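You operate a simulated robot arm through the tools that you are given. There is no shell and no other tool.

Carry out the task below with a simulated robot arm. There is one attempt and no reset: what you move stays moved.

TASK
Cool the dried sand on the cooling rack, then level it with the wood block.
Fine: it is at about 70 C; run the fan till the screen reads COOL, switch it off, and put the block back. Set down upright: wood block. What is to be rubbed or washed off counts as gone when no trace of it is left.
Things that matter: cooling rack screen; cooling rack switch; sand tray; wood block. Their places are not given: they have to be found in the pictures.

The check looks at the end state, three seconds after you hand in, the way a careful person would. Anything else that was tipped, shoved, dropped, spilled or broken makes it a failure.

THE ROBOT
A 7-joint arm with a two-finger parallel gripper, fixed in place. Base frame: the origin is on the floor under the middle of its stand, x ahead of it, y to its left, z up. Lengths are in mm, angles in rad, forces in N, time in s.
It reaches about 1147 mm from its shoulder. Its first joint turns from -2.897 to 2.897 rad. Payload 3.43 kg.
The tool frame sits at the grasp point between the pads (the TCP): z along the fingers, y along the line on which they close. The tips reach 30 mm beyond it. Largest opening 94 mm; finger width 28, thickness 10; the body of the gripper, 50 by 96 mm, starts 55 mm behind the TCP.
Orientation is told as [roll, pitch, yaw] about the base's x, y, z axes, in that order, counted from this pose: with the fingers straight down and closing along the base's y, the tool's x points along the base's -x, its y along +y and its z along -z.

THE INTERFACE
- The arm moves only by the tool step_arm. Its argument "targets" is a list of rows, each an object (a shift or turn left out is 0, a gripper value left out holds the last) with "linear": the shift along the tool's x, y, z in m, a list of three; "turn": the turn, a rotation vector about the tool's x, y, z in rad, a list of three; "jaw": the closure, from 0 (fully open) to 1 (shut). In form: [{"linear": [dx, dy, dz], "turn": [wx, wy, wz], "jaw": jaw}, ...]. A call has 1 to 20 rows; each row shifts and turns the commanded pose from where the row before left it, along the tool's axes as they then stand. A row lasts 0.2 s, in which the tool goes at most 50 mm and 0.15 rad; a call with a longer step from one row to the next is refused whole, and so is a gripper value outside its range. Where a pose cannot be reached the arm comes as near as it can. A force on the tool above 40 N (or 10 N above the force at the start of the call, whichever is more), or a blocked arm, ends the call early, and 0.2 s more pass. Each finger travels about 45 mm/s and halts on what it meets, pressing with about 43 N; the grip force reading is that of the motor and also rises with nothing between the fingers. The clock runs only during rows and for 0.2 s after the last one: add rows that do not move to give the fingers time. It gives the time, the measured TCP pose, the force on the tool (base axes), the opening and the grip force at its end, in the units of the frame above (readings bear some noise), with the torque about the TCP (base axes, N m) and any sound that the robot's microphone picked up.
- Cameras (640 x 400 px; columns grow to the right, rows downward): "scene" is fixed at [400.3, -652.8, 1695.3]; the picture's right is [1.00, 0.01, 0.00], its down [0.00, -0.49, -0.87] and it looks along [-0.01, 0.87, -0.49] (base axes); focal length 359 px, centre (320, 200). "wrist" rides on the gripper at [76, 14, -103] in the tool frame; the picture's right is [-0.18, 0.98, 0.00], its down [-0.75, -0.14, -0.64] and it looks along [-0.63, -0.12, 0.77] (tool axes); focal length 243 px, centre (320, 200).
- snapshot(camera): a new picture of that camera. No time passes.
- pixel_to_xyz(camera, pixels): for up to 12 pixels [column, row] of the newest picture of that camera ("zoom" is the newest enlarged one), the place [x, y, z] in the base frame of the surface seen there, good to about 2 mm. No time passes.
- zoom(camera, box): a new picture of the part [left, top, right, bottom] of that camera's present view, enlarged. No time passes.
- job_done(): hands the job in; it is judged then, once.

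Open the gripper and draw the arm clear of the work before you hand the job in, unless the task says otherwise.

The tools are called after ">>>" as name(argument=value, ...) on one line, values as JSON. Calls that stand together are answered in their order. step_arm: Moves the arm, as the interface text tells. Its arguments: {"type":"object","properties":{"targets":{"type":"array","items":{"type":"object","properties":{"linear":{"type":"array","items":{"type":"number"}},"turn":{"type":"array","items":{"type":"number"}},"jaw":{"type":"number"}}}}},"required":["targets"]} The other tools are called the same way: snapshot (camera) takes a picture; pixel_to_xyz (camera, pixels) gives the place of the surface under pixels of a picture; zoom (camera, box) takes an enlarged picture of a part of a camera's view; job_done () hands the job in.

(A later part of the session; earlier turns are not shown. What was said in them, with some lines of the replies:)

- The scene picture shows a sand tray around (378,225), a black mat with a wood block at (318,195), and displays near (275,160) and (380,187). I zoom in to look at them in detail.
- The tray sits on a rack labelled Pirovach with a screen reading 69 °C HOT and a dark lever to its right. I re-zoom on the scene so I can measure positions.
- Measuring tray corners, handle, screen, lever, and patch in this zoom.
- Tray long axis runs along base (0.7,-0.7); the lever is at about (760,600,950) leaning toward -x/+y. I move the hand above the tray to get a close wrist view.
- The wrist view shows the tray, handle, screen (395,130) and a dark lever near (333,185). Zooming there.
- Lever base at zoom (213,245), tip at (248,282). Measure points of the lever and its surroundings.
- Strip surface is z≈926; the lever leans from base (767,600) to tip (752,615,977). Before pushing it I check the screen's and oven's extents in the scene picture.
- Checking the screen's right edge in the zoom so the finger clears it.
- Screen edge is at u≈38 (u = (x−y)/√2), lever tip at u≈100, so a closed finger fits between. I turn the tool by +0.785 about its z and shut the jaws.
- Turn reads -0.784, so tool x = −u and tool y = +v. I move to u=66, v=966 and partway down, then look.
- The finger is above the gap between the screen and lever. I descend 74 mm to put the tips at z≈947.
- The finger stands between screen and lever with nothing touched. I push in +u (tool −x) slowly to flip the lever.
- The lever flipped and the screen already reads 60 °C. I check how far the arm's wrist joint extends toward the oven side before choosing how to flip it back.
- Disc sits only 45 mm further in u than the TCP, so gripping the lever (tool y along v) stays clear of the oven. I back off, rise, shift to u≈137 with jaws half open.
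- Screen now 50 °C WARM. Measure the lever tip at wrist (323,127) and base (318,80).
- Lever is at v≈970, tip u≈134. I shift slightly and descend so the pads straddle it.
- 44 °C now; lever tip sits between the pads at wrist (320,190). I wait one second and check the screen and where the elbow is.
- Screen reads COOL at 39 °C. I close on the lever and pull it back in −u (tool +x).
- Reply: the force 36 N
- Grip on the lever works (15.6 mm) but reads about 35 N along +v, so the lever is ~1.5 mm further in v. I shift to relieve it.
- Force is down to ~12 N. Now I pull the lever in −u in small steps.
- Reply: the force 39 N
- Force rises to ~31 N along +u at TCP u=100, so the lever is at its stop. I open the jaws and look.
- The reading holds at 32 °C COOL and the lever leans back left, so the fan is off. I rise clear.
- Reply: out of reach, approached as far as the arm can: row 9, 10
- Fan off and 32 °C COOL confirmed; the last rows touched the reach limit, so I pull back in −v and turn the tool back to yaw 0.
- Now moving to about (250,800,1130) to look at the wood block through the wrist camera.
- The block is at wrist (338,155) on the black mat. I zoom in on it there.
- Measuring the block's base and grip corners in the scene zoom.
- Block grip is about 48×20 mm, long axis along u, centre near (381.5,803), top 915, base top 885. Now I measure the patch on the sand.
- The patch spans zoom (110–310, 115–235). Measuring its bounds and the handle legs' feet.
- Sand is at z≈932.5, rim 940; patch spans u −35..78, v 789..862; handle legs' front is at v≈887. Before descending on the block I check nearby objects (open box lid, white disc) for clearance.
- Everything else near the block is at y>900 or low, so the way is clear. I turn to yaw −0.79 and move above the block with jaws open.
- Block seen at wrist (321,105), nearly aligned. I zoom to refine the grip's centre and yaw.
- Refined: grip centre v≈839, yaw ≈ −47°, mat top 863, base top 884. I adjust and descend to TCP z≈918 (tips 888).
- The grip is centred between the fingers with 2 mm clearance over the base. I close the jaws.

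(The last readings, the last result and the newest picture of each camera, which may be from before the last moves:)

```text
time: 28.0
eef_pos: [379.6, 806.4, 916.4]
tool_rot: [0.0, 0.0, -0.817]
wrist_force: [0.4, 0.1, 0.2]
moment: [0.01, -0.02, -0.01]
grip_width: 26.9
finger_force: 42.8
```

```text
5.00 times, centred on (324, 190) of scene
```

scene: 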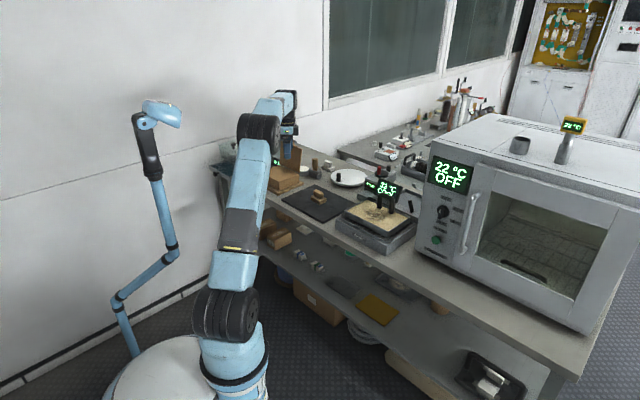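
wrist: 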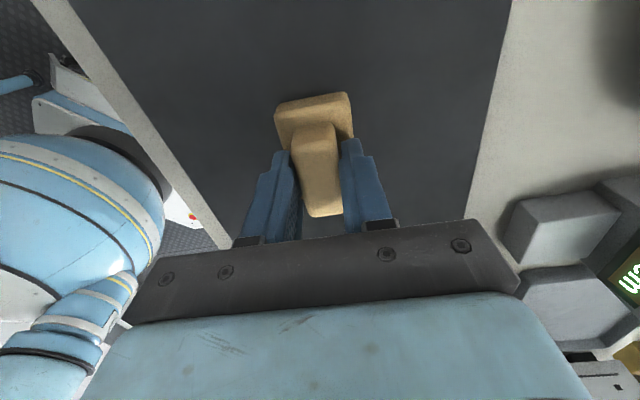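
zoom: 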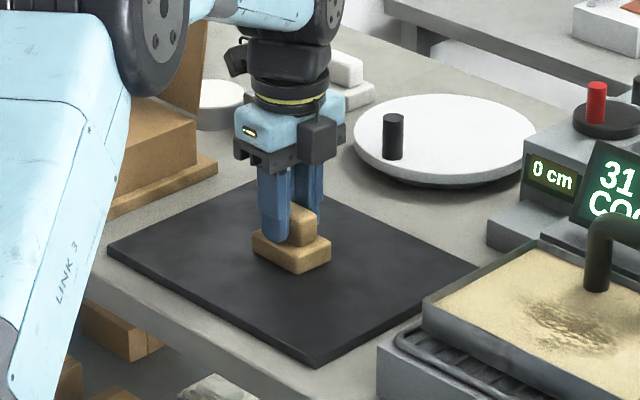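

Held: width 26.9 mm, no side force; grasp pose (379.6,806.4,916.4, yaw −0.817) noted for the return. I lift 120 mm and align yaw to the tray.

>>> step_arm(targets=[{"linear": [0, 0, -0.015]}, {"linear": [0, 0, -0.03]}, {"linear": [0, 0, -0.03]}, {"linear": [0, 0, -0.03]}, {"linear": [0, 0, -0.02], "turn": [0, 0, -0.025]}, {"linear": [0, 0, 0]}])

>>> snapshot(camera="wrist")

>>> zoom(camera="scene", box=[276, 140, 372, 220])

```text
time: 29.4
eef_pos: [379.7, 806.2, 1044.3]
tool_rot: [0.001, 0.002, -0.789]
wrist_force: [0.0, 0.1, -0.4]
moment: [-0.01, 0.06, 0.04]
grip_width: 23.1
finger_force: 43.0
```

```text
taken
```

wrist: 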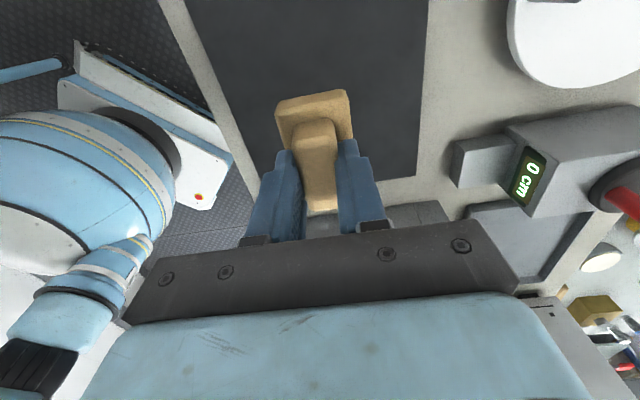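

```text
5.00 times, centred on (324, 180) of scene
```

zoom: 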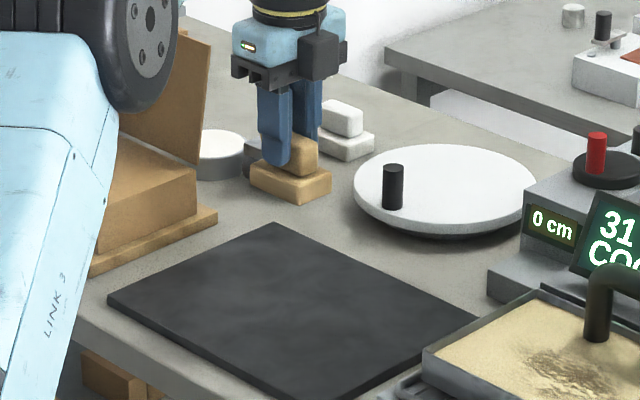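

Width dropped to 23.1 mm after lifting, so the block settled in the grip. I measure where its base sits now.

>>> pixel_to_xyz(camera="zoom", pixels=[[252, 168], [305, 188], [330, 172], [305, 202], [252, 183], [330, 187], [300, 150], [316, 145], [280, 178], [318, 182]])

>>> zoom(camera="wrist", box=[252, 75, 380, 220])

>>> pixel_to_xyz(camera="wrist", pixels=[[278, 103], [347, 93], [283, 145], [352, 135], [312, 125], [315, 150], [320, 180], [322, 205], [310, 207], [334, 205]])

```text
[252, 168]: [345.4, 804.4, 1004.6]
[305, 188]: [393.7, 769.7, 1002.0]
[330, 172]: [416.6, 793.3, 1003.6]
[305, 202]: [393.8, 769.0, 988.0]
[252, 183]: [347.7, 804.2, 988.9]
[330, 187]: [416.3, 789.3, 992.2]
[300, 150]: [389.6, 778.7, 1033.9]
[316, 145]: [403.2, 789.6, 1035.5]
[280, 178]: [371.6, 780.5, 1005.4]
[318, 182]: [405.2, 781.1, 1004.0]
```

```text
2.76 times, centred on (316, 148) of wrist
```

zoom: 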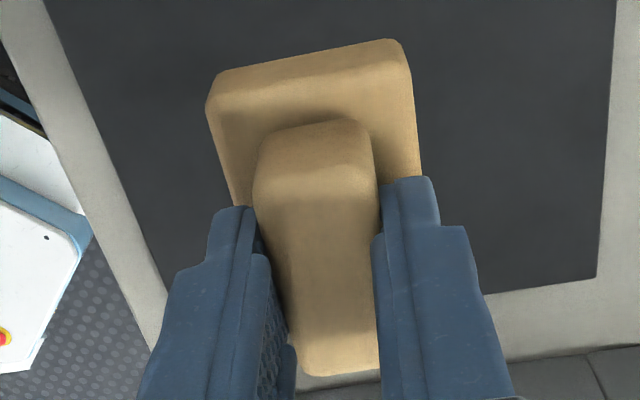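

```text
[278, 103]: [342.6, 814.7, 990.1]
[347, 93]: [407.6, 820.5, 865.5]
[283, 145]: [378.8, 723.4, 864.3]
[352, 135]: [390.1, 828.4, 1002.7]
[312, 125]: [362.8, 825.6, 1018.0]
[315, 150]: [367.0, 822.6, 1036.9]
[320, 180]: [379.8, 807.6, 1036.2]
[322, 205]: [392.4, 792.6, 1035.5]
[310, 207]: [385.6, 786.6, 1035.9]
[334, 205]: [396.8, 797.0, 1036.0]
```

The block slid ~6.5 mm down in the grip (top at 1036, base top 1004, bottom ≈983) and is level, so TCP-to-bottom is now ~61 mm. I carry it over the tray's left end (u≈−30, v≈803).

>>> step_arm(targets=[{"linear": [-0.0388, -0.00494, 0]}, {"linear": [-0.0388, -0.00494, 0]}, {"linear": [-0.0388, -0.00494, 0]}, {"linear": [-0.0388, -0.00494, 0]}, {"linear": [-0.0388, -0.00494, 0]}, {"linear": [-0.0388, -0.00494, 0]}, {"linear": [-0.0388, -0.00494, 0]}, {"linear": [0, 0, 0]}, {"linear": [0, 0, 0]}])

>>> snapshot(camera="wrist")

>>> zoom(camera="scene", box=[326, 160, 422, 240])

```text
time: 31.4
eef_pos: [548.6, 589.0, 1042.0]
tool_rot: [0.001, 0.0, -0.792]
wrist_force: [-0.4, 0.7, -1.3]
moment: [0.01, 0.0, 0.0]
grip_width: 22.9
finger_force: 43.0
```

```text
taken
```

wrist: 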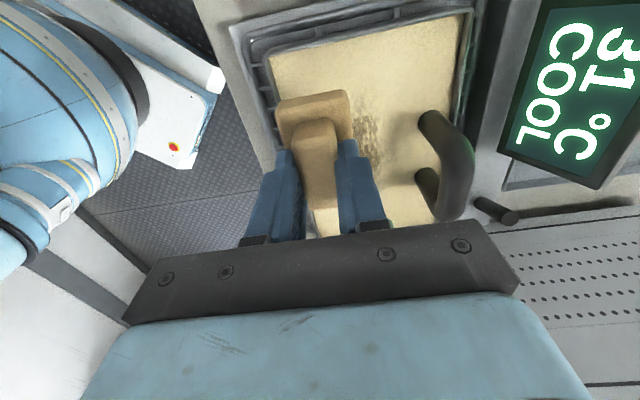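

```text
5.00 times, centred on (374, 200) of scene
```

zoom: 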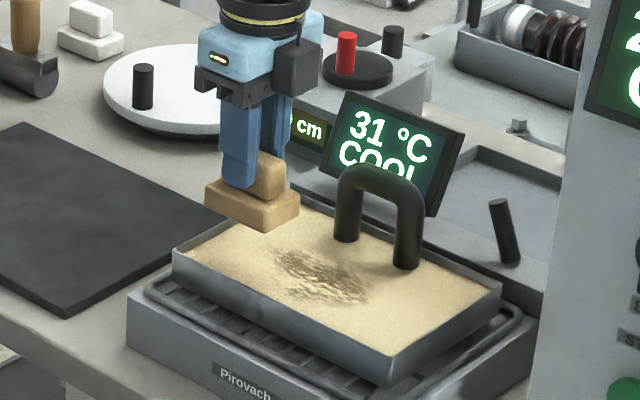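

Screen shows 31 °C COOL; the block hangs over the tray's left part. I measure the block's corners relative to the TCP for yaw and offset.

>>> pixel_to_xyz(camera="zoom", pixels=[[208, 188], [206, 202], [266, 216], [264, 230], [298, 198], [297, 212], [240, 205], [280, 205], [250, 222]])

>>> zoom(camera="scene", box=[356, 180, 396, 214])

```text
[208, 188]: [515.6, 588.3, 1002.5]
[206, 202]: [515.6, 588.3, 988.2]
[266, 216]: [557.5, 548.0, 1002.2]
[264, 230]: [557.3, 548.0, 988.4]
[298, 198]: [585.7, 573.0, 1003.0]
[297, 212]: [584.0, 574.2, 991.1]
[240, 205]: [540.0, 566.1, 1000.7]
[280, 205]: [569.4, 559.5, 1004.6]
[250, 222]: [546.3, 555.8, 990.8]
```

```text
11.76 times, centred on (376, 197) of scene
```

zoom: 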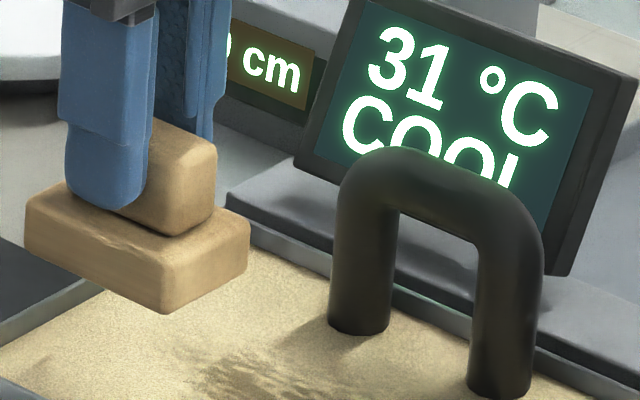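

Block base spans roughly u −53..+8, v 781..825 here, inside the tray. I descend 44 mm, leaving a small gap over the sand.

>>> step_arm(targets=[{"linear": [0, 0, 0.02]}, {"linear": [0, 0, 0.014]}, {"linear": [0, 0, 0.01]}, {"linear": [0, 0, 0]}])

>>> zoom(camera="scene", box=[340, 180, 412, 240])

```text
time: 32.4
eef_pos: [549.0, 588.5, 998.0]
tool_rot: [0.002, 0.002, -0.792]
wrist_force: [0.2, -0.1, -0.2]
moment: [0.0, 0.01, 0.01]
grip_width: 22.8
finger_force: 43.0
```

```text
6.67 times, centred on (376, 210) of scene
```

zoom: 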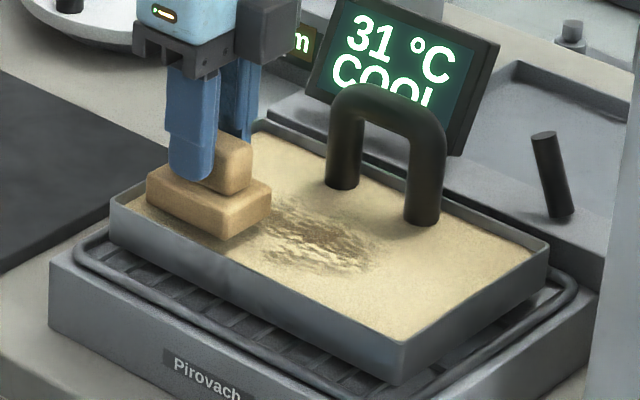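

The block hovers just over the sand, inside the walls. I creep down 1 mm per row and read the force.

>>> step_arm(targets=[{"linear": [0, 0, 0.001]}, {"linear": [0, 0, 0.001]}, {"linear": [0, 0, 0.001]}, {"linear": [0, 0, 0]}])

```text
time: 33.4
eef_pos: [546.6, 587.9, 996.5]
tool_rot: [-0.001, 0.0, -0.79]
wrist_force: [-0.6, -0.8, -0.3]
moment: [0.03, 0.01, -0.01]
grip_width: 23.0
finger_force: 43.4
```

No contact yet; two more millimetres.

>>> step_arm(targets=[{"linear": [0, 0, 0.001]}, {"linear": [0, 0, 0.001]}, {"linear": [0, 0, 0]}])

```text
time: 34.2
eef_pos: [547.5, 588.2, 994.0]
tool_rot: [0.0, 0.001, -0.792]
wrist_force: [0.0, -0.2, 0.0]
moment: [0.02, -0.02, -0.02]
grip_width: 23.0
finger_force: 43.3
```

Still free at z≈994; continuing by single millimetres.

>>> step_arm(targets=[{"linear": [0, 0, 0.001]}, {"linear": [0, 0, 0.0005]}, {"linear": [0, 0, 0]}])

```text
time: 35.0
eef_pos: [548.3, 588.9, 991.9]
tool_rot: [-0.002, 0.0, -0.791]
wrist_force: [-0.3, -0.3, -1.0]
moment: [0.02, 0.01, 0.0]
grip_width: 23.0
finger_force: 43.0
```

>>> zoom(camera="scene", box=[350, 190, 398, 230])

>>> pixel_to_xyz(camera="zoom", pixels=[[100, 140], [190, 200], [280, 170], [190, 240], [200, 260], [150, 200]])

```text
10.00 times, centred on (374, 210) of scene
```

zoom: 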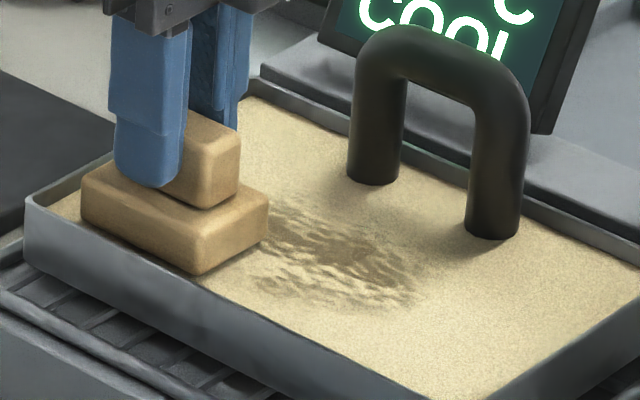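

```text
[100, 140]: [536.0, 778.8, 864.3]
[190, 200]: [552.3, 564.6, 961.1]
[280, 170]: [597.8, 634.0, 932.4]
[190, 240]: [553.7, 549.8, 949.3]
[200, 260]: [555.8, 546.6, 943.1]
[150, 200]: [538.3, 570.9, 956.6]
```

The block's lower edge is just about at the sand. I creep on by 0.7 mm rows.

>>> step_arm(targets=[{"linear": [0, 0, 0.0007]}, {"linear": [0, 0, 0.0007]}, {"linear": [0, 0, 0]}])

```text
time: 35.8
eef_pos: [547.3, 590.7, 991.0]
tool_rot: [0.0, 0.001, -0.789]
wrist_force: [0.2, 0.0, -1.2]
moment: [-0.02, -0.03, 0.02]
grip_width: 23.0
finger_force: 42.4
```

>>> step_arm(targets=[{"linear": [0, 0, 0.001]}, {"linear": [0, 0, 0.001]}, {"linear": [0, 0, 0]}])

```text
time: 36.6
eef_pos: [547.4, 588.1, 991.0]
tool_rot: [0.003, 0.0, -0.79]
wrist_force: [0.7, 5.1, 14.1]
moment: [0.14, -0.08, 0.04]
grip_width: 22.9
finger_force: 43.3
```

Contact: 14 N upward at z≈991. I ease up 0.3 mm and start a short stroke in +u to see the force and the effect.

>>> step_arm(targets=[{"linear": [0, 0, -0.0003]}, {"linear": [-0.008, 0, 0]}, {"linear": [-0.008, 0, 0]}, {"linear": [-0.008, 0, 0]}, {"linear": [-0.008, 0, 0]}, {"linear": [0, 0, 0]}])

>>> zoom(camera="scene", box=[340, 180, 412, 240])

```text
time: 38.0
eef_pos: [567.3, 567.5, 989.8]
tool_rot: [0.0, 0.0, -0.79]
wrist_force: [-6.3, 5.0, 23.2]
moment: [0.25, 0.22, 0.04]
grip_width: 23.0
finger_force: 42.9
```

```text
6.67 times, centred on (376, 210) of scene
```

zoom: 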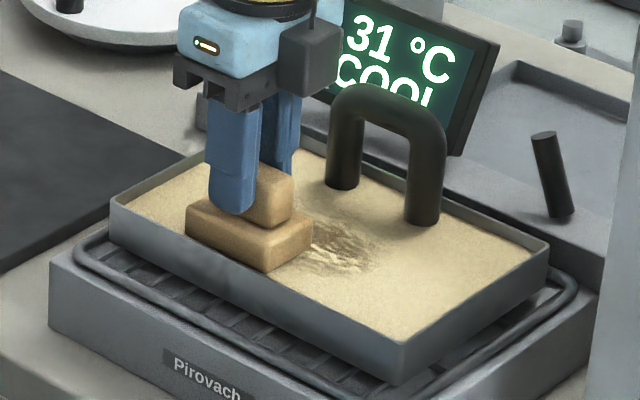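

The block slides well; normal force is 23 N, so I ease up 0.5 mm and continue the stroke in +u.

>>> step_arm(targets=[{"linear": [-0.006, 0, -0.0005]}, {"linear": [-0.01, 0, 0]}, {"linear": [-0.01, 0, 0]}, {"linear": [-0.01, 0, 0]}, {"linear": [-0.01, 0, 0]}, {"linear": [0, 0, 0]}])

>>> zoom(camera="scene", box=[340, 180, 412, 240])

```text
time: 39.4
eef_pos: [601.8, 533.6, 990.5]
tool_rot: [0.0, 0.0, -0.791]
wrist_force: [-3.1, 3.0, 12.7]
moment: [0.0, 0.06, 0.04]
grip_width: 23.0
finger_force: 43.2
```

```text
6.67 times, centred on (376, 210) of scene
```

zoom: 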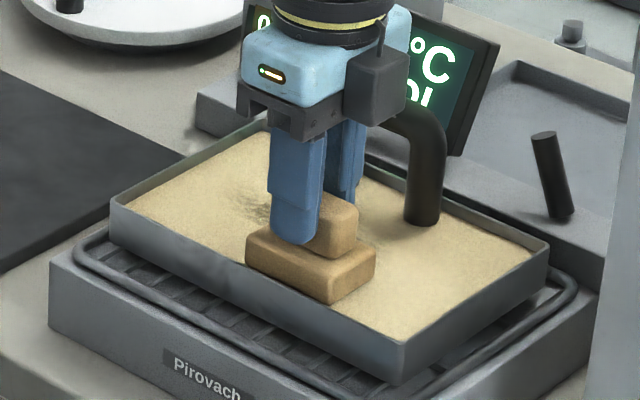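

The swept strip is clean behind the block. I finish this stroke, shift +18 mm in v and sweep back in −u.

>>> step_arm(targets=[{"linear": [-0.008, 0, 0]}, {"linear": [-0.008, 0, 0]}, {"linear": [0, 0.006, 0]}, {"linear": [0, 0.006, 0]}, {"linear": [0, 0.006, 0]}, {"linear": [0.01, 0, 0]}, {"linear": [0.01, 0, 0]}, {"linear": [0.01, 0, 0]}, {"linear": [0.01, 0, 0]}, {"linear": [0.01, 0, 0]}, {"linear": [0, 0, 0]}])

>>> zoom(camera="scene", box=[340, 180, 412, 240])

```text
time: 41.8
eef_pos: [589.9, 569.1, 990.3]
tool_rot: [-0.001, 0.001, -0.791]
wrist_force: [3.1, -2.5, 15.9]
moment: [-0.15, -0.21, -0.01]
grip_width: 22.8
finger_force: 43.3
```

```text
6.67 times, centred on (376, 210) of scene
```

zoom: 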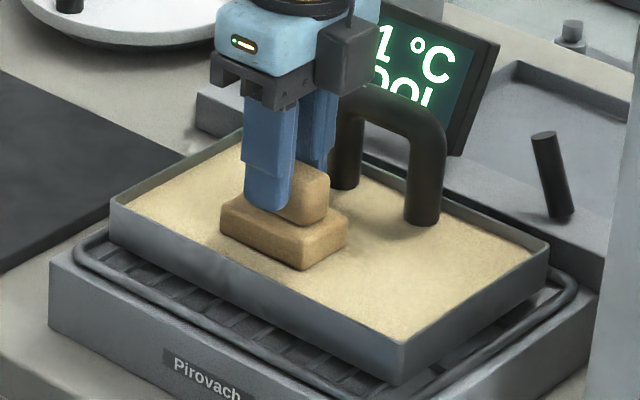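

Force stays ~16 N and the strip gets smooth. I continue −u, shift +17 mm in v, and sweep +u.

>>> step_arm(targets=[{"linear": [0.01, 0, 0]}, {"linear": [0.01, 0, 0]}, {"linear": [0.01, 0, 0]}, {"linear": [0.01, 0, 0]}, {"linear": [0.01, 0, 0]}, {"linear": [0, 0.006, 0]}, {"linear": [0, 0.006, 0]}, {"linear": [0, 0.005, 0]}, {"linear": [-0.01, 0, 0]}, {"linear": [-0.01, 0, 0]}, {"linear": [-0.01, 0, 0]}, {"linear": [-0.01, 0, 0]}, {"linear": [-0.01, 0, 0]}, {"linear": [0, 0, 0]}])

>>> zoom(camera="scene", box=[340, 180, 412, 240])

>>> snapshot(camera="wrist")

```text
time: 44.8
eef_pos: [603.5, 582.0, 991.4]
tool_rot: [0.004, 0.0, -0.79]
wrist_force: [-3.0, 4.1, 17.3]
moment: [0.21, 0.18, 0.03]
grip_width: 22.9
finger_force: 42.7
```

```text
6.67 times, centred on (376, 210) of scene
```

zoom: 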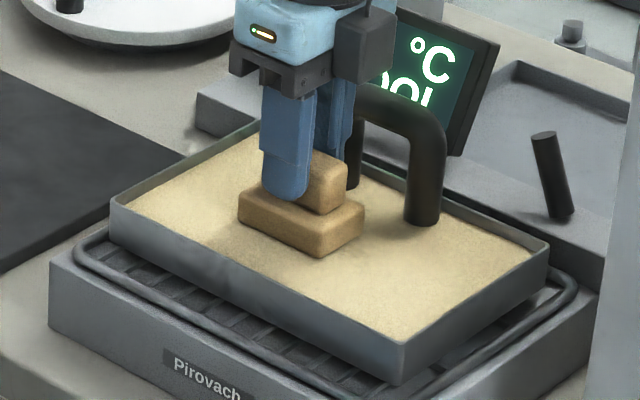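

```text
taken
```

wrist: 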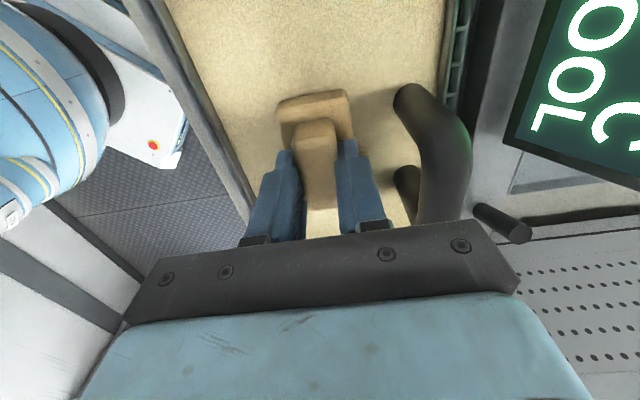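

Continuing: finish +u, shift +13 mm in v (block edge then ≥10 mm from the handle legs) and sweep −u.

>>> step_arm(targets=[{"linear": [-0.01, 0, 0]}, {"linear": [-0.01, 0, 0]}, {"linear": [-0.01, 0, 0]}, {"linear": [-0.01, 0, 0]}, {"linear": [-0.01, 0, 0]}, {"linear": [0, 0.005, 0]}, {"linear": [0, 0.004, 0]}, {"linear": [0, 0.004, 0]}, {"linear": [0.01, 0, 0]}, {"linear": [0.01, 0, 0]}, {"linear": [0.01, 0, 0]}, {"linear": [0.01, 0, 0]}, {"linear": [0.01, 0, 0]}, {"linear": [0.01, 0, 0]}, {"linear": [0.01, 0, 0]}, {"linear": [0.01, 0, 0]}, {"linear": [0.01, 0, 0]}, {"linear": [0.01, 0, 0]}, {"linear": [0, 0, 0]}])

>>> zoom(camera="scene", box=[340, 180, 412, 240])

>>> snapshot(camera="wrist")

```text
time: 48.8
eef_pos: [578.3, 628.7, 990.2]
tool_rot: [0.003, -0.001, -0.791]
wrist_force: [2.9, -0.1, 13.7]
moment: [-0.16, -0.12, 0.03]
grip_width: 22.9
finger_force: 43.2
```

```text
6.67 times, centred on (376, 210) of scene
```

zoom: 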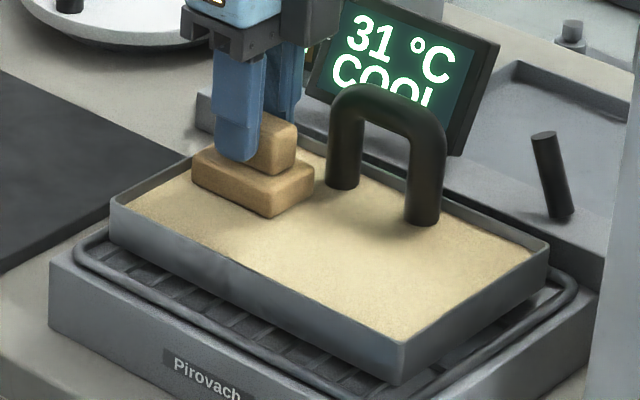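

```text
taken
```

wrist: 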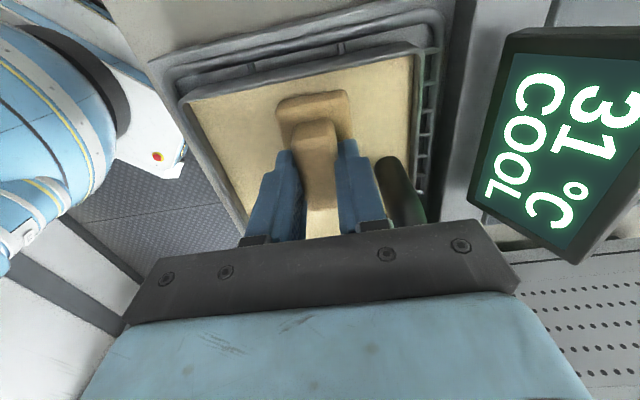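

The visible sand is smooth. I make a second pass at in-between rows to be sure: −20 mm in v then sweep +u.

>>> step_arm(targets=[{"linear": [0, -0.008, 0]}, {"linear": [0, -0.008, 0]}, {"linear": [0, -0.006, 0]}, {"linear": [-0.012, 0, 0]}, {"linear": [-0.012, 0, 0]}, {"linear": [-0.012, 0, 0]}, {"linear": [-0.012, 0, 0]}, {"linear": [-0.012, 0, 0]}, {"linear": [-0.012, 0, 0]}, {"linear": [-0.012, 0, 0]}, {"linear": [-0.012, 0, 0]}, {"linear": [-0.01, 0, 0]}, {"linear": [0, -0.008, 0]}, {"linear": [0, -0.008, 0]}, {"linear": [0, -0.004, 0]}, {"linear": [0, 0, 0]}])

>>> zoom(camera="scene", box=[340, 180, 412, 240])

```text
time: 52.2
eef_pos: [621.7, 521.7, 991.0]
tool_rot: [-0.001, -0.001, -0.791]
wrist_force: [0.5, 0.3, -0.9]
moment: [0.01, 0.02, 0.0]
grip_width: 23.0
finger_force: 42.7
```

```text
6.67 times, centred on (376, 210) of scene
```

zoom: 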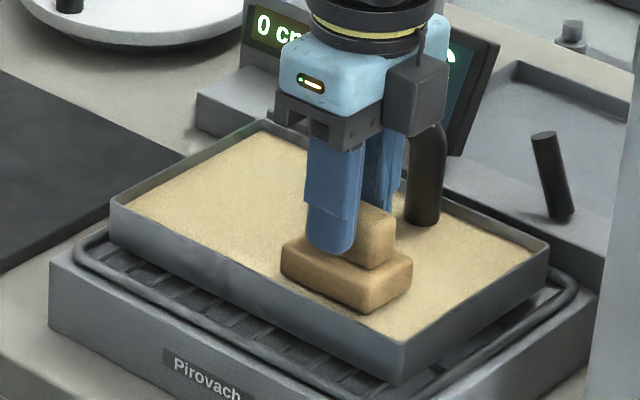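

Contact was lost here (0 N), so I lower 0.6 mm and sweep back in −u.

>>> step_arm(targets=[{"linear": [0, 0, 0.0006]}, {"linear": [0, 0, 0]}])

```text
time: 52.8
eef_pos: [621.6, 521.6, 990.2]
tool_rot: [-0.001, 0.0, -0.79]
wrist_force: [-0.4, 0.0, -0.5]
moment: [0.01, 0.0, -0.03]
grip_width: 23.1
finger_force: 43.0
```

>>> step_arm(targets=[{"linear": [0, 0, 0.0006]}, {"linear": [0, 0, 0.0004]}, {"linear": [0, 0, 0]}])

```text
time: 53.6
eef_pos: [622.9, 521.7, 990.0]
tool_rot: [0.0, 0.001, -0.79]
wrist_force: [-1.8, -2.2, 9.5]
moment: [-0.11, 0.05, -0.02]
grip_width: 23.1
finger_force: 43.0
```

Contact again at 9.5 N. I sweep −u while easing up 0.1 mm per row to keep force moderate.

>>> step_arm(targets=[{"linear": [0.01, 0, -0.0001]}, {"linear": [0.01, 0, -0.0001]}, {"linear": [0.01, 0, -0.0001]}, {"linear": [0.01, 0, -0.0001]}, {"linear": [0, 0, 0]}])

```text
time: 54.8
eef_pos: [592.7, 551.1, 989.5]
tool_rot: [-0.002, 0.0, -0.792]
wrist_force: [-0.8, 0.2, -0.6]
moment: [-0.02, 0.0, -0.02]
grip_width: 22.8
finger_force: 43.5
```

Contact was lost with the easing, so I lower 0.6 mm and continue level.

>>> step_arm(targets=[{"linear": [0.005, 0, 0.0006]}, {"linear": [0.01, 0, 0]}, {"linear": [0.01, 0, 0]}, {"linear": [0, 0, 0]}])

```text
time: 55.8
eef_pos: [576.5, 568.8, 990.0]
tool_rot: [0.001, 0.0, -0.79]
wrist_force: [4.3, -3.9, 19.0]
moment: [-0.24, -0.2, -0.01]
grip_width: 22.9
finger_force: 42.6
```

>>> step_arm(targets=[{"linear": [0.01, 0, 0]}, {"linear": [0.01, 0, 0]}, {"linear": [0.01, 0, 0]}, {"linear": [0, 0, 0]}, {"linear": [0, 0, -0.01]}, {"linear": [0, 0, -0.02]}, {"linear": [0, 0, -0.03]}, {"linear": [0, 0, 0]}])

>>> zoom(camera="scene", box=[340, 180, 412, 240])

>>> snapshot(camera="wrist")

```text
time: 57.6
eef_pos: [555.4, 590.0, 1047.9]
tool_rot: [0.0, 0.0, -0.789]
wrist_force: [0.4, 0.5, -0.6]
moment: [-0.02, -0.01, -0.03]
grip_width: 22.7
finger_force: 42.9
```

```text
6.67 times, centred on (376, 210) of scene
```

zoom: 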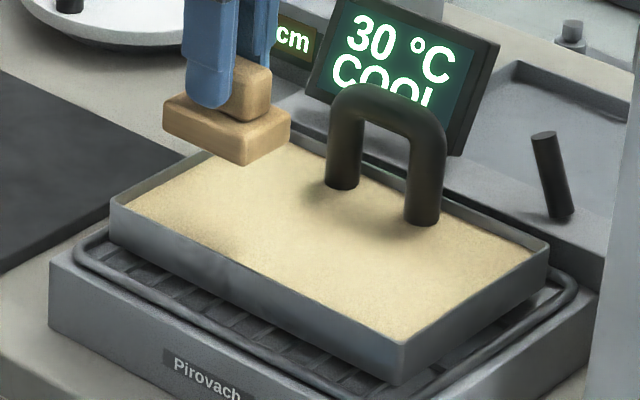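

```text
taken
```

wrist: 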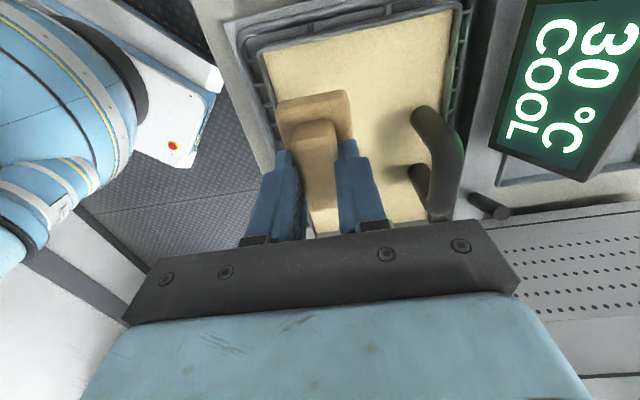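

The block is lifted; I inspect the sand closely for any remaining trace.

>>> zoom(camera="scene", box=[348, 198, 412, 238])

>>> zoom(camera="wrist", box=[250, 10, 480, 230])

```text
10.00 times, centred on (380, 218) of scene
```

zoom: 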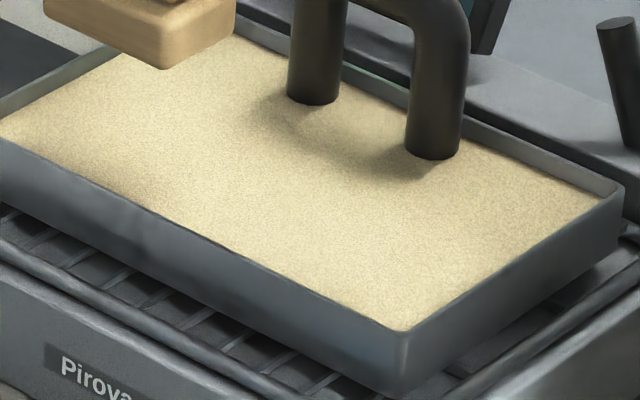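

```text
1.82 times, centred on (365, 120) of wrist
```

zoom: 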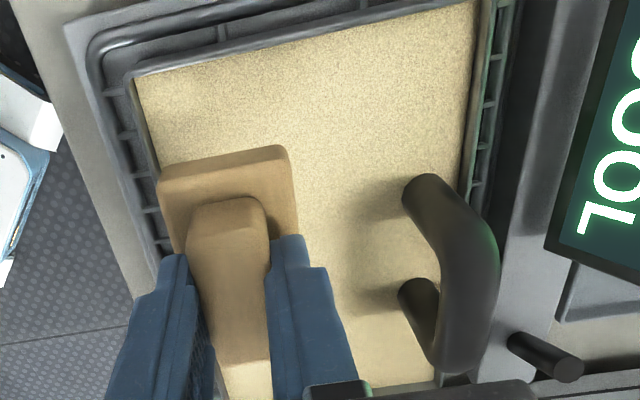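

No trace of the rough patch remains and the tray looks undisturbed. I carry the block back over the mat.

>>> step_arm(targets=[{"linear": [0.035, 0.0036, 0]}, {"linear": [0.035, 0.0036, 0]}, {"linear": [0.035, 0.0036, 0]}, {"linear": [0.035, 0.0036, 0]}, {"linear": [0.035, 0.0036, 0]}, {"linear": [0.035, 0.0036, 0]}, {"linear": [0.035, 0.0036, 0]}, {"linear": [0.035, 0.0036, 0], "turn": [0, 0, 0.011]}, {"linear": [0, 0, 0]}, {"linear": [0, 0, 0]}])

>>> zoom(camera="scene", box=[276, 140, 372, 220])

>>> snapshot(camera="wrist")

```text
time: 59.8
eef_pos: [377.3, 812.8, 1048.0]
tool_rot: [0.0, -0.001, -0.803]
wrist_force: [0.7, 0.3, -0.6]
moment: [0.0, -0.03, -0.03]
grip_width: 23.0
finger_force: 43.0
```

```text
5.00 times, centred on (324, 180) of scene
```

zoom: 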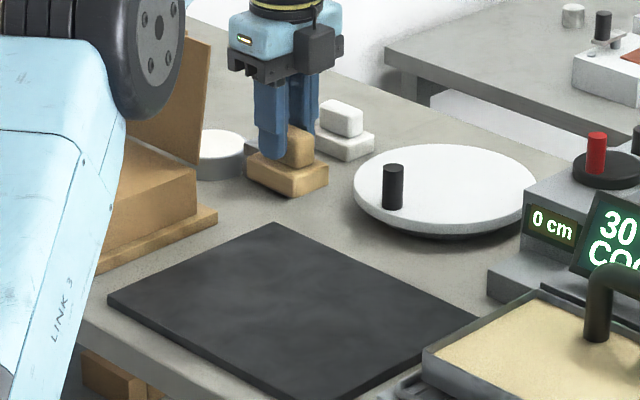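

```text
taken
```

wrist: 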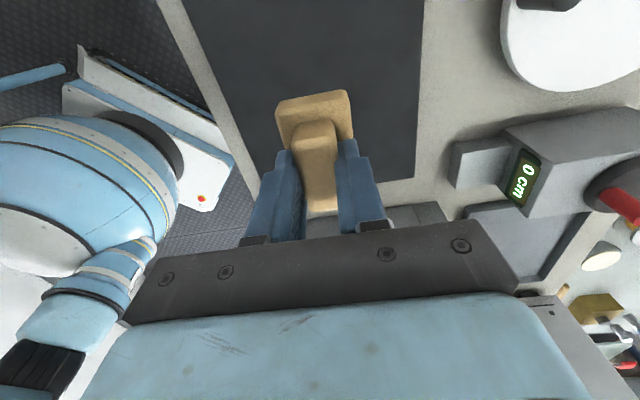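

Measuring the held block's corners against its original place (left 345.5,810; front 387.8,768; right 419,795).

>>> pixel_to_xyz(camera="zoom", pixels=[[248, 163], [248, 178], [295, 183], [293, 196], [327, 167], [326, 183], [310, 176], [270, 174]])

```text
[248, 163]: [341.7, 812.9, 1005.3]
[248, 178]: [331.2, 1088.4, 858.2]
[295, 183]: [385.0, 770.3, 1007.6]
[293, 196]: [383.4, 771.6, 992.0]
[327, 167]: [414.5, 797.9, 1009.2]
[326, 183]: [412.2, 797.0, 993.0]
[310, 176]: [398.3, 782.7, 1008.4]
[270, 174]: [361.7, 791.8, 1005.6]
```

Block is ~4.5 mm short in +u; yaw matches. I correct that and descend to about 8 mm above the expected contact.

>>> step_arm(targets=[{"linear": [-0.0045, 0, 0.02]}, {"linear": [0, 0, 0.03]}, {"linear": [0, 0, 0.03]}, {"linear": [0, 0, 0.025]}, {"linear": [0, 0, 0.01]}, {"linear": [0, 0, 0]}])

>>> zoom(camera="scene", box=[276, 150, 372, 230])

```text
time: 61.2
eef_pos: [378.6, 807.3, 932.3]
tool_rot: [0.001, 0.001, -0.801]
wrist_force: [0.3, 0.1, -1.1]
moment: [0.03, -0.04, 0.0]
grip_width: 23.0
finger_force: 43.0
```

```text
5.00 times, centred on (324, 190) of scene
```

zoom: 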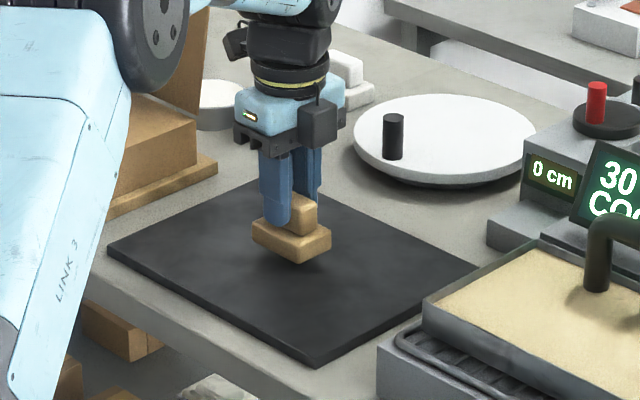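

The block hovers above its place on the mat. I creep down until I feel contact.

>>> step_arm(targets=[{"linear": [0, 0, 0.002]}, {"linear": [0, 0, 0.002]}, {"linear": [0, 0, 0.001]}, {"linear": [0, 0, 0]}])

```text
time: 62.2
eef_pos: [380.7, 806.7, 928.8]
tool_rot: [-0.001, 0.0, -0.801]
wrist_force: [0.0, -0.3, -0.6]
moment: [-0.01, 0.02, 0.01]
grip_width: 22.9
finger_force: 43.3
```

>>> step_arm(targets=[{"linear": [0, 0, 0.001]}, {"linear": [0, 0, 0.001]}, {"linear": [0, 0, 0.001]}, {"linear": [0, 0, 0]}])

```text
time: 63.2
eef_pos: [380.6, 805.2, 924.1]
tool_rot: [0.0, 0.0, -0.802]
wrist_force: [-0.3, 0.1, -0.7]
moment: [0.0, 0.02, 0.01]
grip_width: 22.9
finger_force: 42.7
```

No contact yet at z≈924; continuing in 1 mm rows.

>>> step_arm(targets=[{"linear": [0, 0, 0.001]}, {"linear": [0, 0, 0.001]}, {"linear": [0, 0, 0]}])

```text
time: 64.0
eef_pos: [381.4, 806.5, 923.1]
tool_rot: [0.0, 0.0, -0.8]
wrist_force: [0.4, -0.1, -1.1]
moment: [-0.01, -0.03, 0.0]
grip_width: 22.9
finger_force: 43.7
```

>>> step_arm(targets=[{"linear": [0, 0, 0.001]}, {"linear": [0, 0, 0.001]}, {"linear": [0, 0, 0]}])

>>> zoom(camera="scene", box=[298, 170, 346, 210])

```text
time: 64.8
eef_pos: [381.3, 807.6, 921.2]
tool_rot: [-0.001, 0.0, -0.801]
wrist_force: [-0.3, 0.4, -0.2]
moment: [0.01, 0.0, -0.02]
grip_width: 22.9
finger_force: 42.9
```

```text
10.00 times, centred on (322, 190) of scene
```

zoom: 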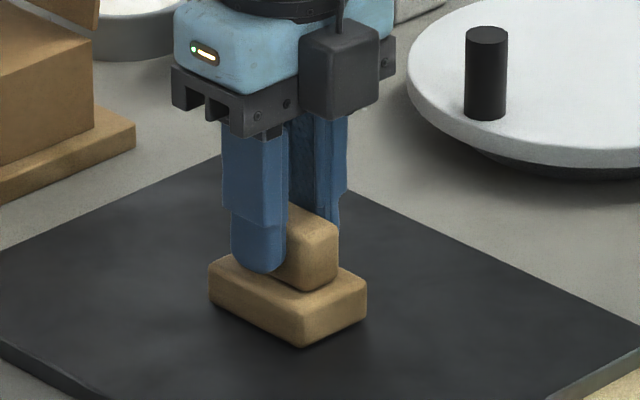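

The block is nearly down. One more millimetre at a time.

>>> step_arm(targets=[{"linear": [0, 0, 0.0008]}, {"linear": [0, 0, 0.0008]}, {"linear": [0, 0, 0]}])

```text
time: 65.6
eef_pos: [382.0, 806.7, 921.5]
tool_rot: [0.001, 0.001, -0.801]
wrist_force: [0.3, 0.3, 4.0]
moment: [0.06, 0.05, 0.0]
grip_width: 22.9
finger_force: 43.1
```

Contact at 4 N: the block stands on the mat. I open the jaws.

>>> step_arm(targets=[{"jaw": 0.65}, {"jaw": 0.5}, {"jaw": 0.4}, {"linear": [0, 0, 0]}])

>>> zoom(camera="scene", box=[298, 170, 346, 210])

>>> snapshot(camera="wrist")

```text
time: 66.6
eef_pos: [382.7, 805.9, 920.4]
tool_rot: [0.0, -0.002, -0.801]
wrist_force: [-0.1, -0.4, 0.1]
moment: [0.0, -0.02, -0.01]
grip_width: 56.4
finger_force: 0.1
```

```text
10.00 times, centred on (322, 190) of scene
```

zoom: 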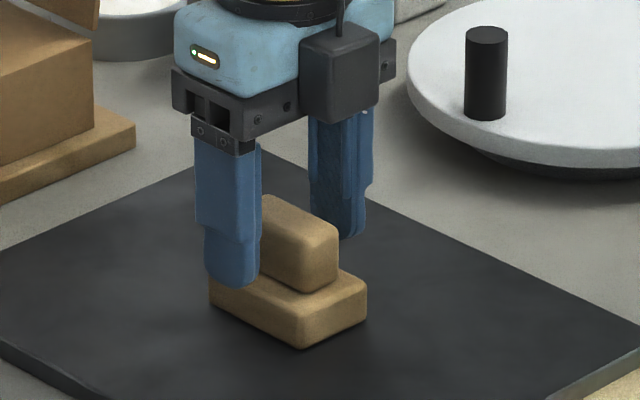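

```text
taken
```

wrist: 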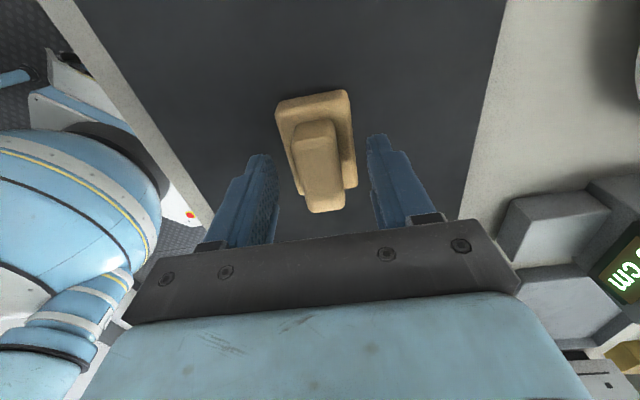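

The block stands upright, clear of the fingers. I rise straight up and draw the arm back toward the start position.

>>> step_arm(targets=[{"linear": [0, 0, -0.02], "jaw": 0.3}, {"linear": [0, 0, -0.035], "jaw": 0}, {"linear": [0, 0, -0.04]}, {"linear": [0, 0, -0.04]}, {"linear": [0, 0, -0.04]}, {"linear": [0, 0, -0.04]}, {"linear": [0, -0.04, -0.02]}, {"linear": [0, -0.04, -0.02]}, {"linear": [0, -0.04, -0.02]}, {"linear": [0, -0.04, -0.02]}, {"linear": [0.02, -0.04, 0]}, {"linear": [0.02, -0.04, 0]}, {"linear": [0, 0, 0]}])

>>> snapshot(camera="scene")

>>> snapshot(camera="wrist")

```text
time: 69.4
eef_pos: [180.5, 670.0, 1216.9]
tool_rot: [0.0, 0.0, -0.803]
wrist_force: [0.0, 0.1, 0.7]
moment: [-0.03, 0.0, 0.02]
grip_width: 93.9
finger_force: 0.0
```

```text
taken
```

scene: 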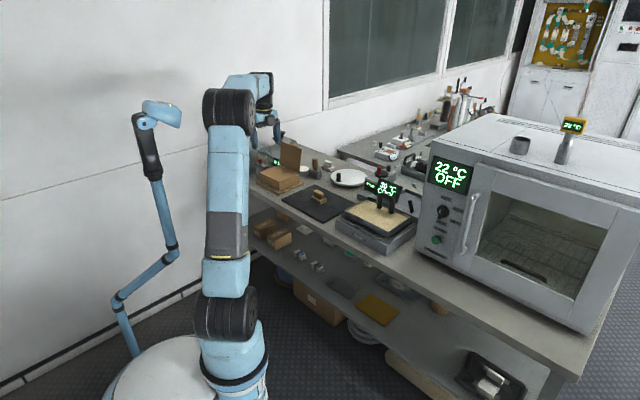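

```text
taken
```

wrist: 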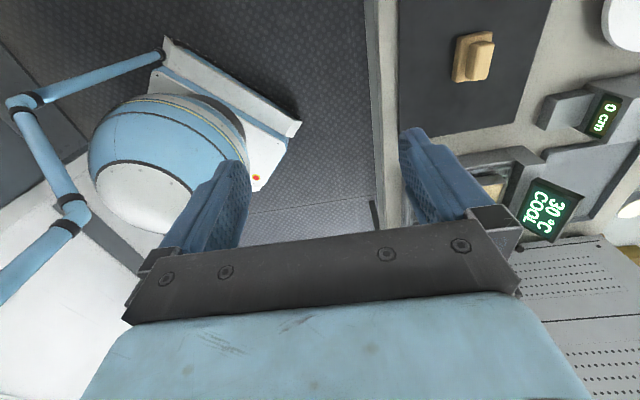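

Arm is clear. I do a final close inspection of the tray, the block, and their positions.

>>> zoom(camera="scene", box=[286, 170, 350, 225])

>>> pixel_to_xyz(camera="zoom", pixels=[[270, 196], [333, 228], [379, 210], [333, 247], [268, 212], [312, 150], [320, 200]])

>>> zoom(camera="scene", box=[350, 195, 422, 240])

>>> pixel_to_xyz(camera="zoom", pixels=[[340, 330], [535, 195], [5, 163], [345, 318], [110, 130], [310, 205], [200, 190]])

>>> zoom(camera="scene", box=[350, 170, 446, 250])

```text
7.27 times, centred on (318, 198) of scene
```

zoom: 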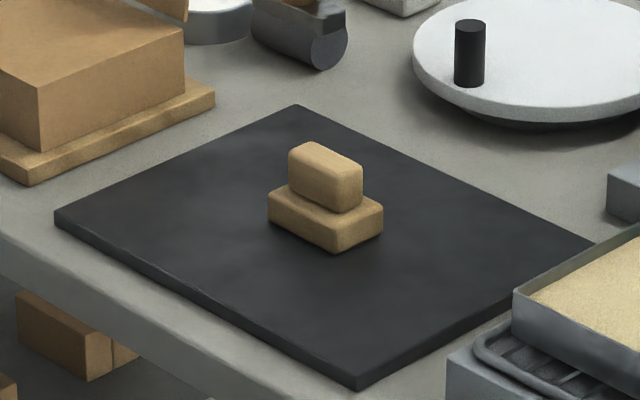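

```text
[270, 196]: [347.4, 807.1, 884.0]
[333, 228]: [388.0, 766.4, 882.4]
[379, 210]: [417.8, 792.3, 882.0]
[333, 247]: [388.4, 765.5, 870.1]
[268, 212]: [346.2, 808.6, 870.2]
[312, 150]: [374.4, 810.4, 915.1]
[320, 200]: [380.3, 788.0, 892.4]
```

```text
8.89 times, centred on (386, 218) of scene
```

zoom: 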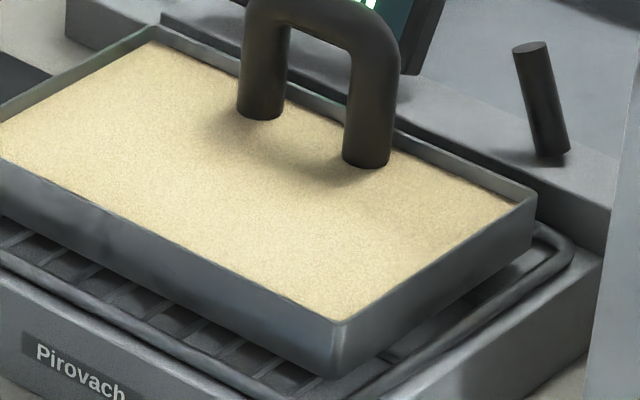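

```text
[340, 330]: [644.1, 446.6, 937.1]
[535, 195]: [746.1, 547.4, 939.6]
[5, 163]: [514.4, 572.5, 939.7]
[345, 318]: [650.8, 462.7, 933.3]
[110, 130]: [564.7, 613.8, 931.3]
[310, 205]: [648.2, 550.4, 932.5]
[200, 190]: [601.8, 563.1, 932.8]
```

```text
5.00 times, centred on (398, 210) of scene
```

zoom: 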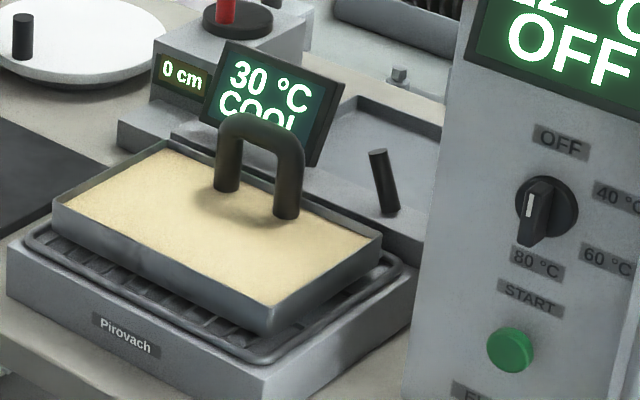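

The sand is smooth with no trace of the patch, and the screen reads 30 °C COOL. The lever is back in its off position, the tray hasn't moved, and the block stands upright within about 2 mm of where it was. The arm is clear with the gripper open, so I hand the job in.

>>> job_done()

```text
The job is handed in.
```

The sand is cooled and levelled, and I've handed the job in.

- **Cooling:** I ran the fan until the screen read COOL at 39 °C, then switched it off. The temperature kept dropping until the lever was back, and the screen read 30 °C COOL at the end.
- **Levelling:** I swept the wood block over the sand in overlapping strokes, with a partial second pass. Close-up pictures show no trace of the rough patch.
- **Wood block:** It stands upright on the mat, within about 2 mm of where it started.
- **Everything else:** The fan lever is back in its off position, and the sand tray measures within about 3 mm of its starting position. I saw nothing else disturbed in the final pictures, and the arm is clear with the gripper open.
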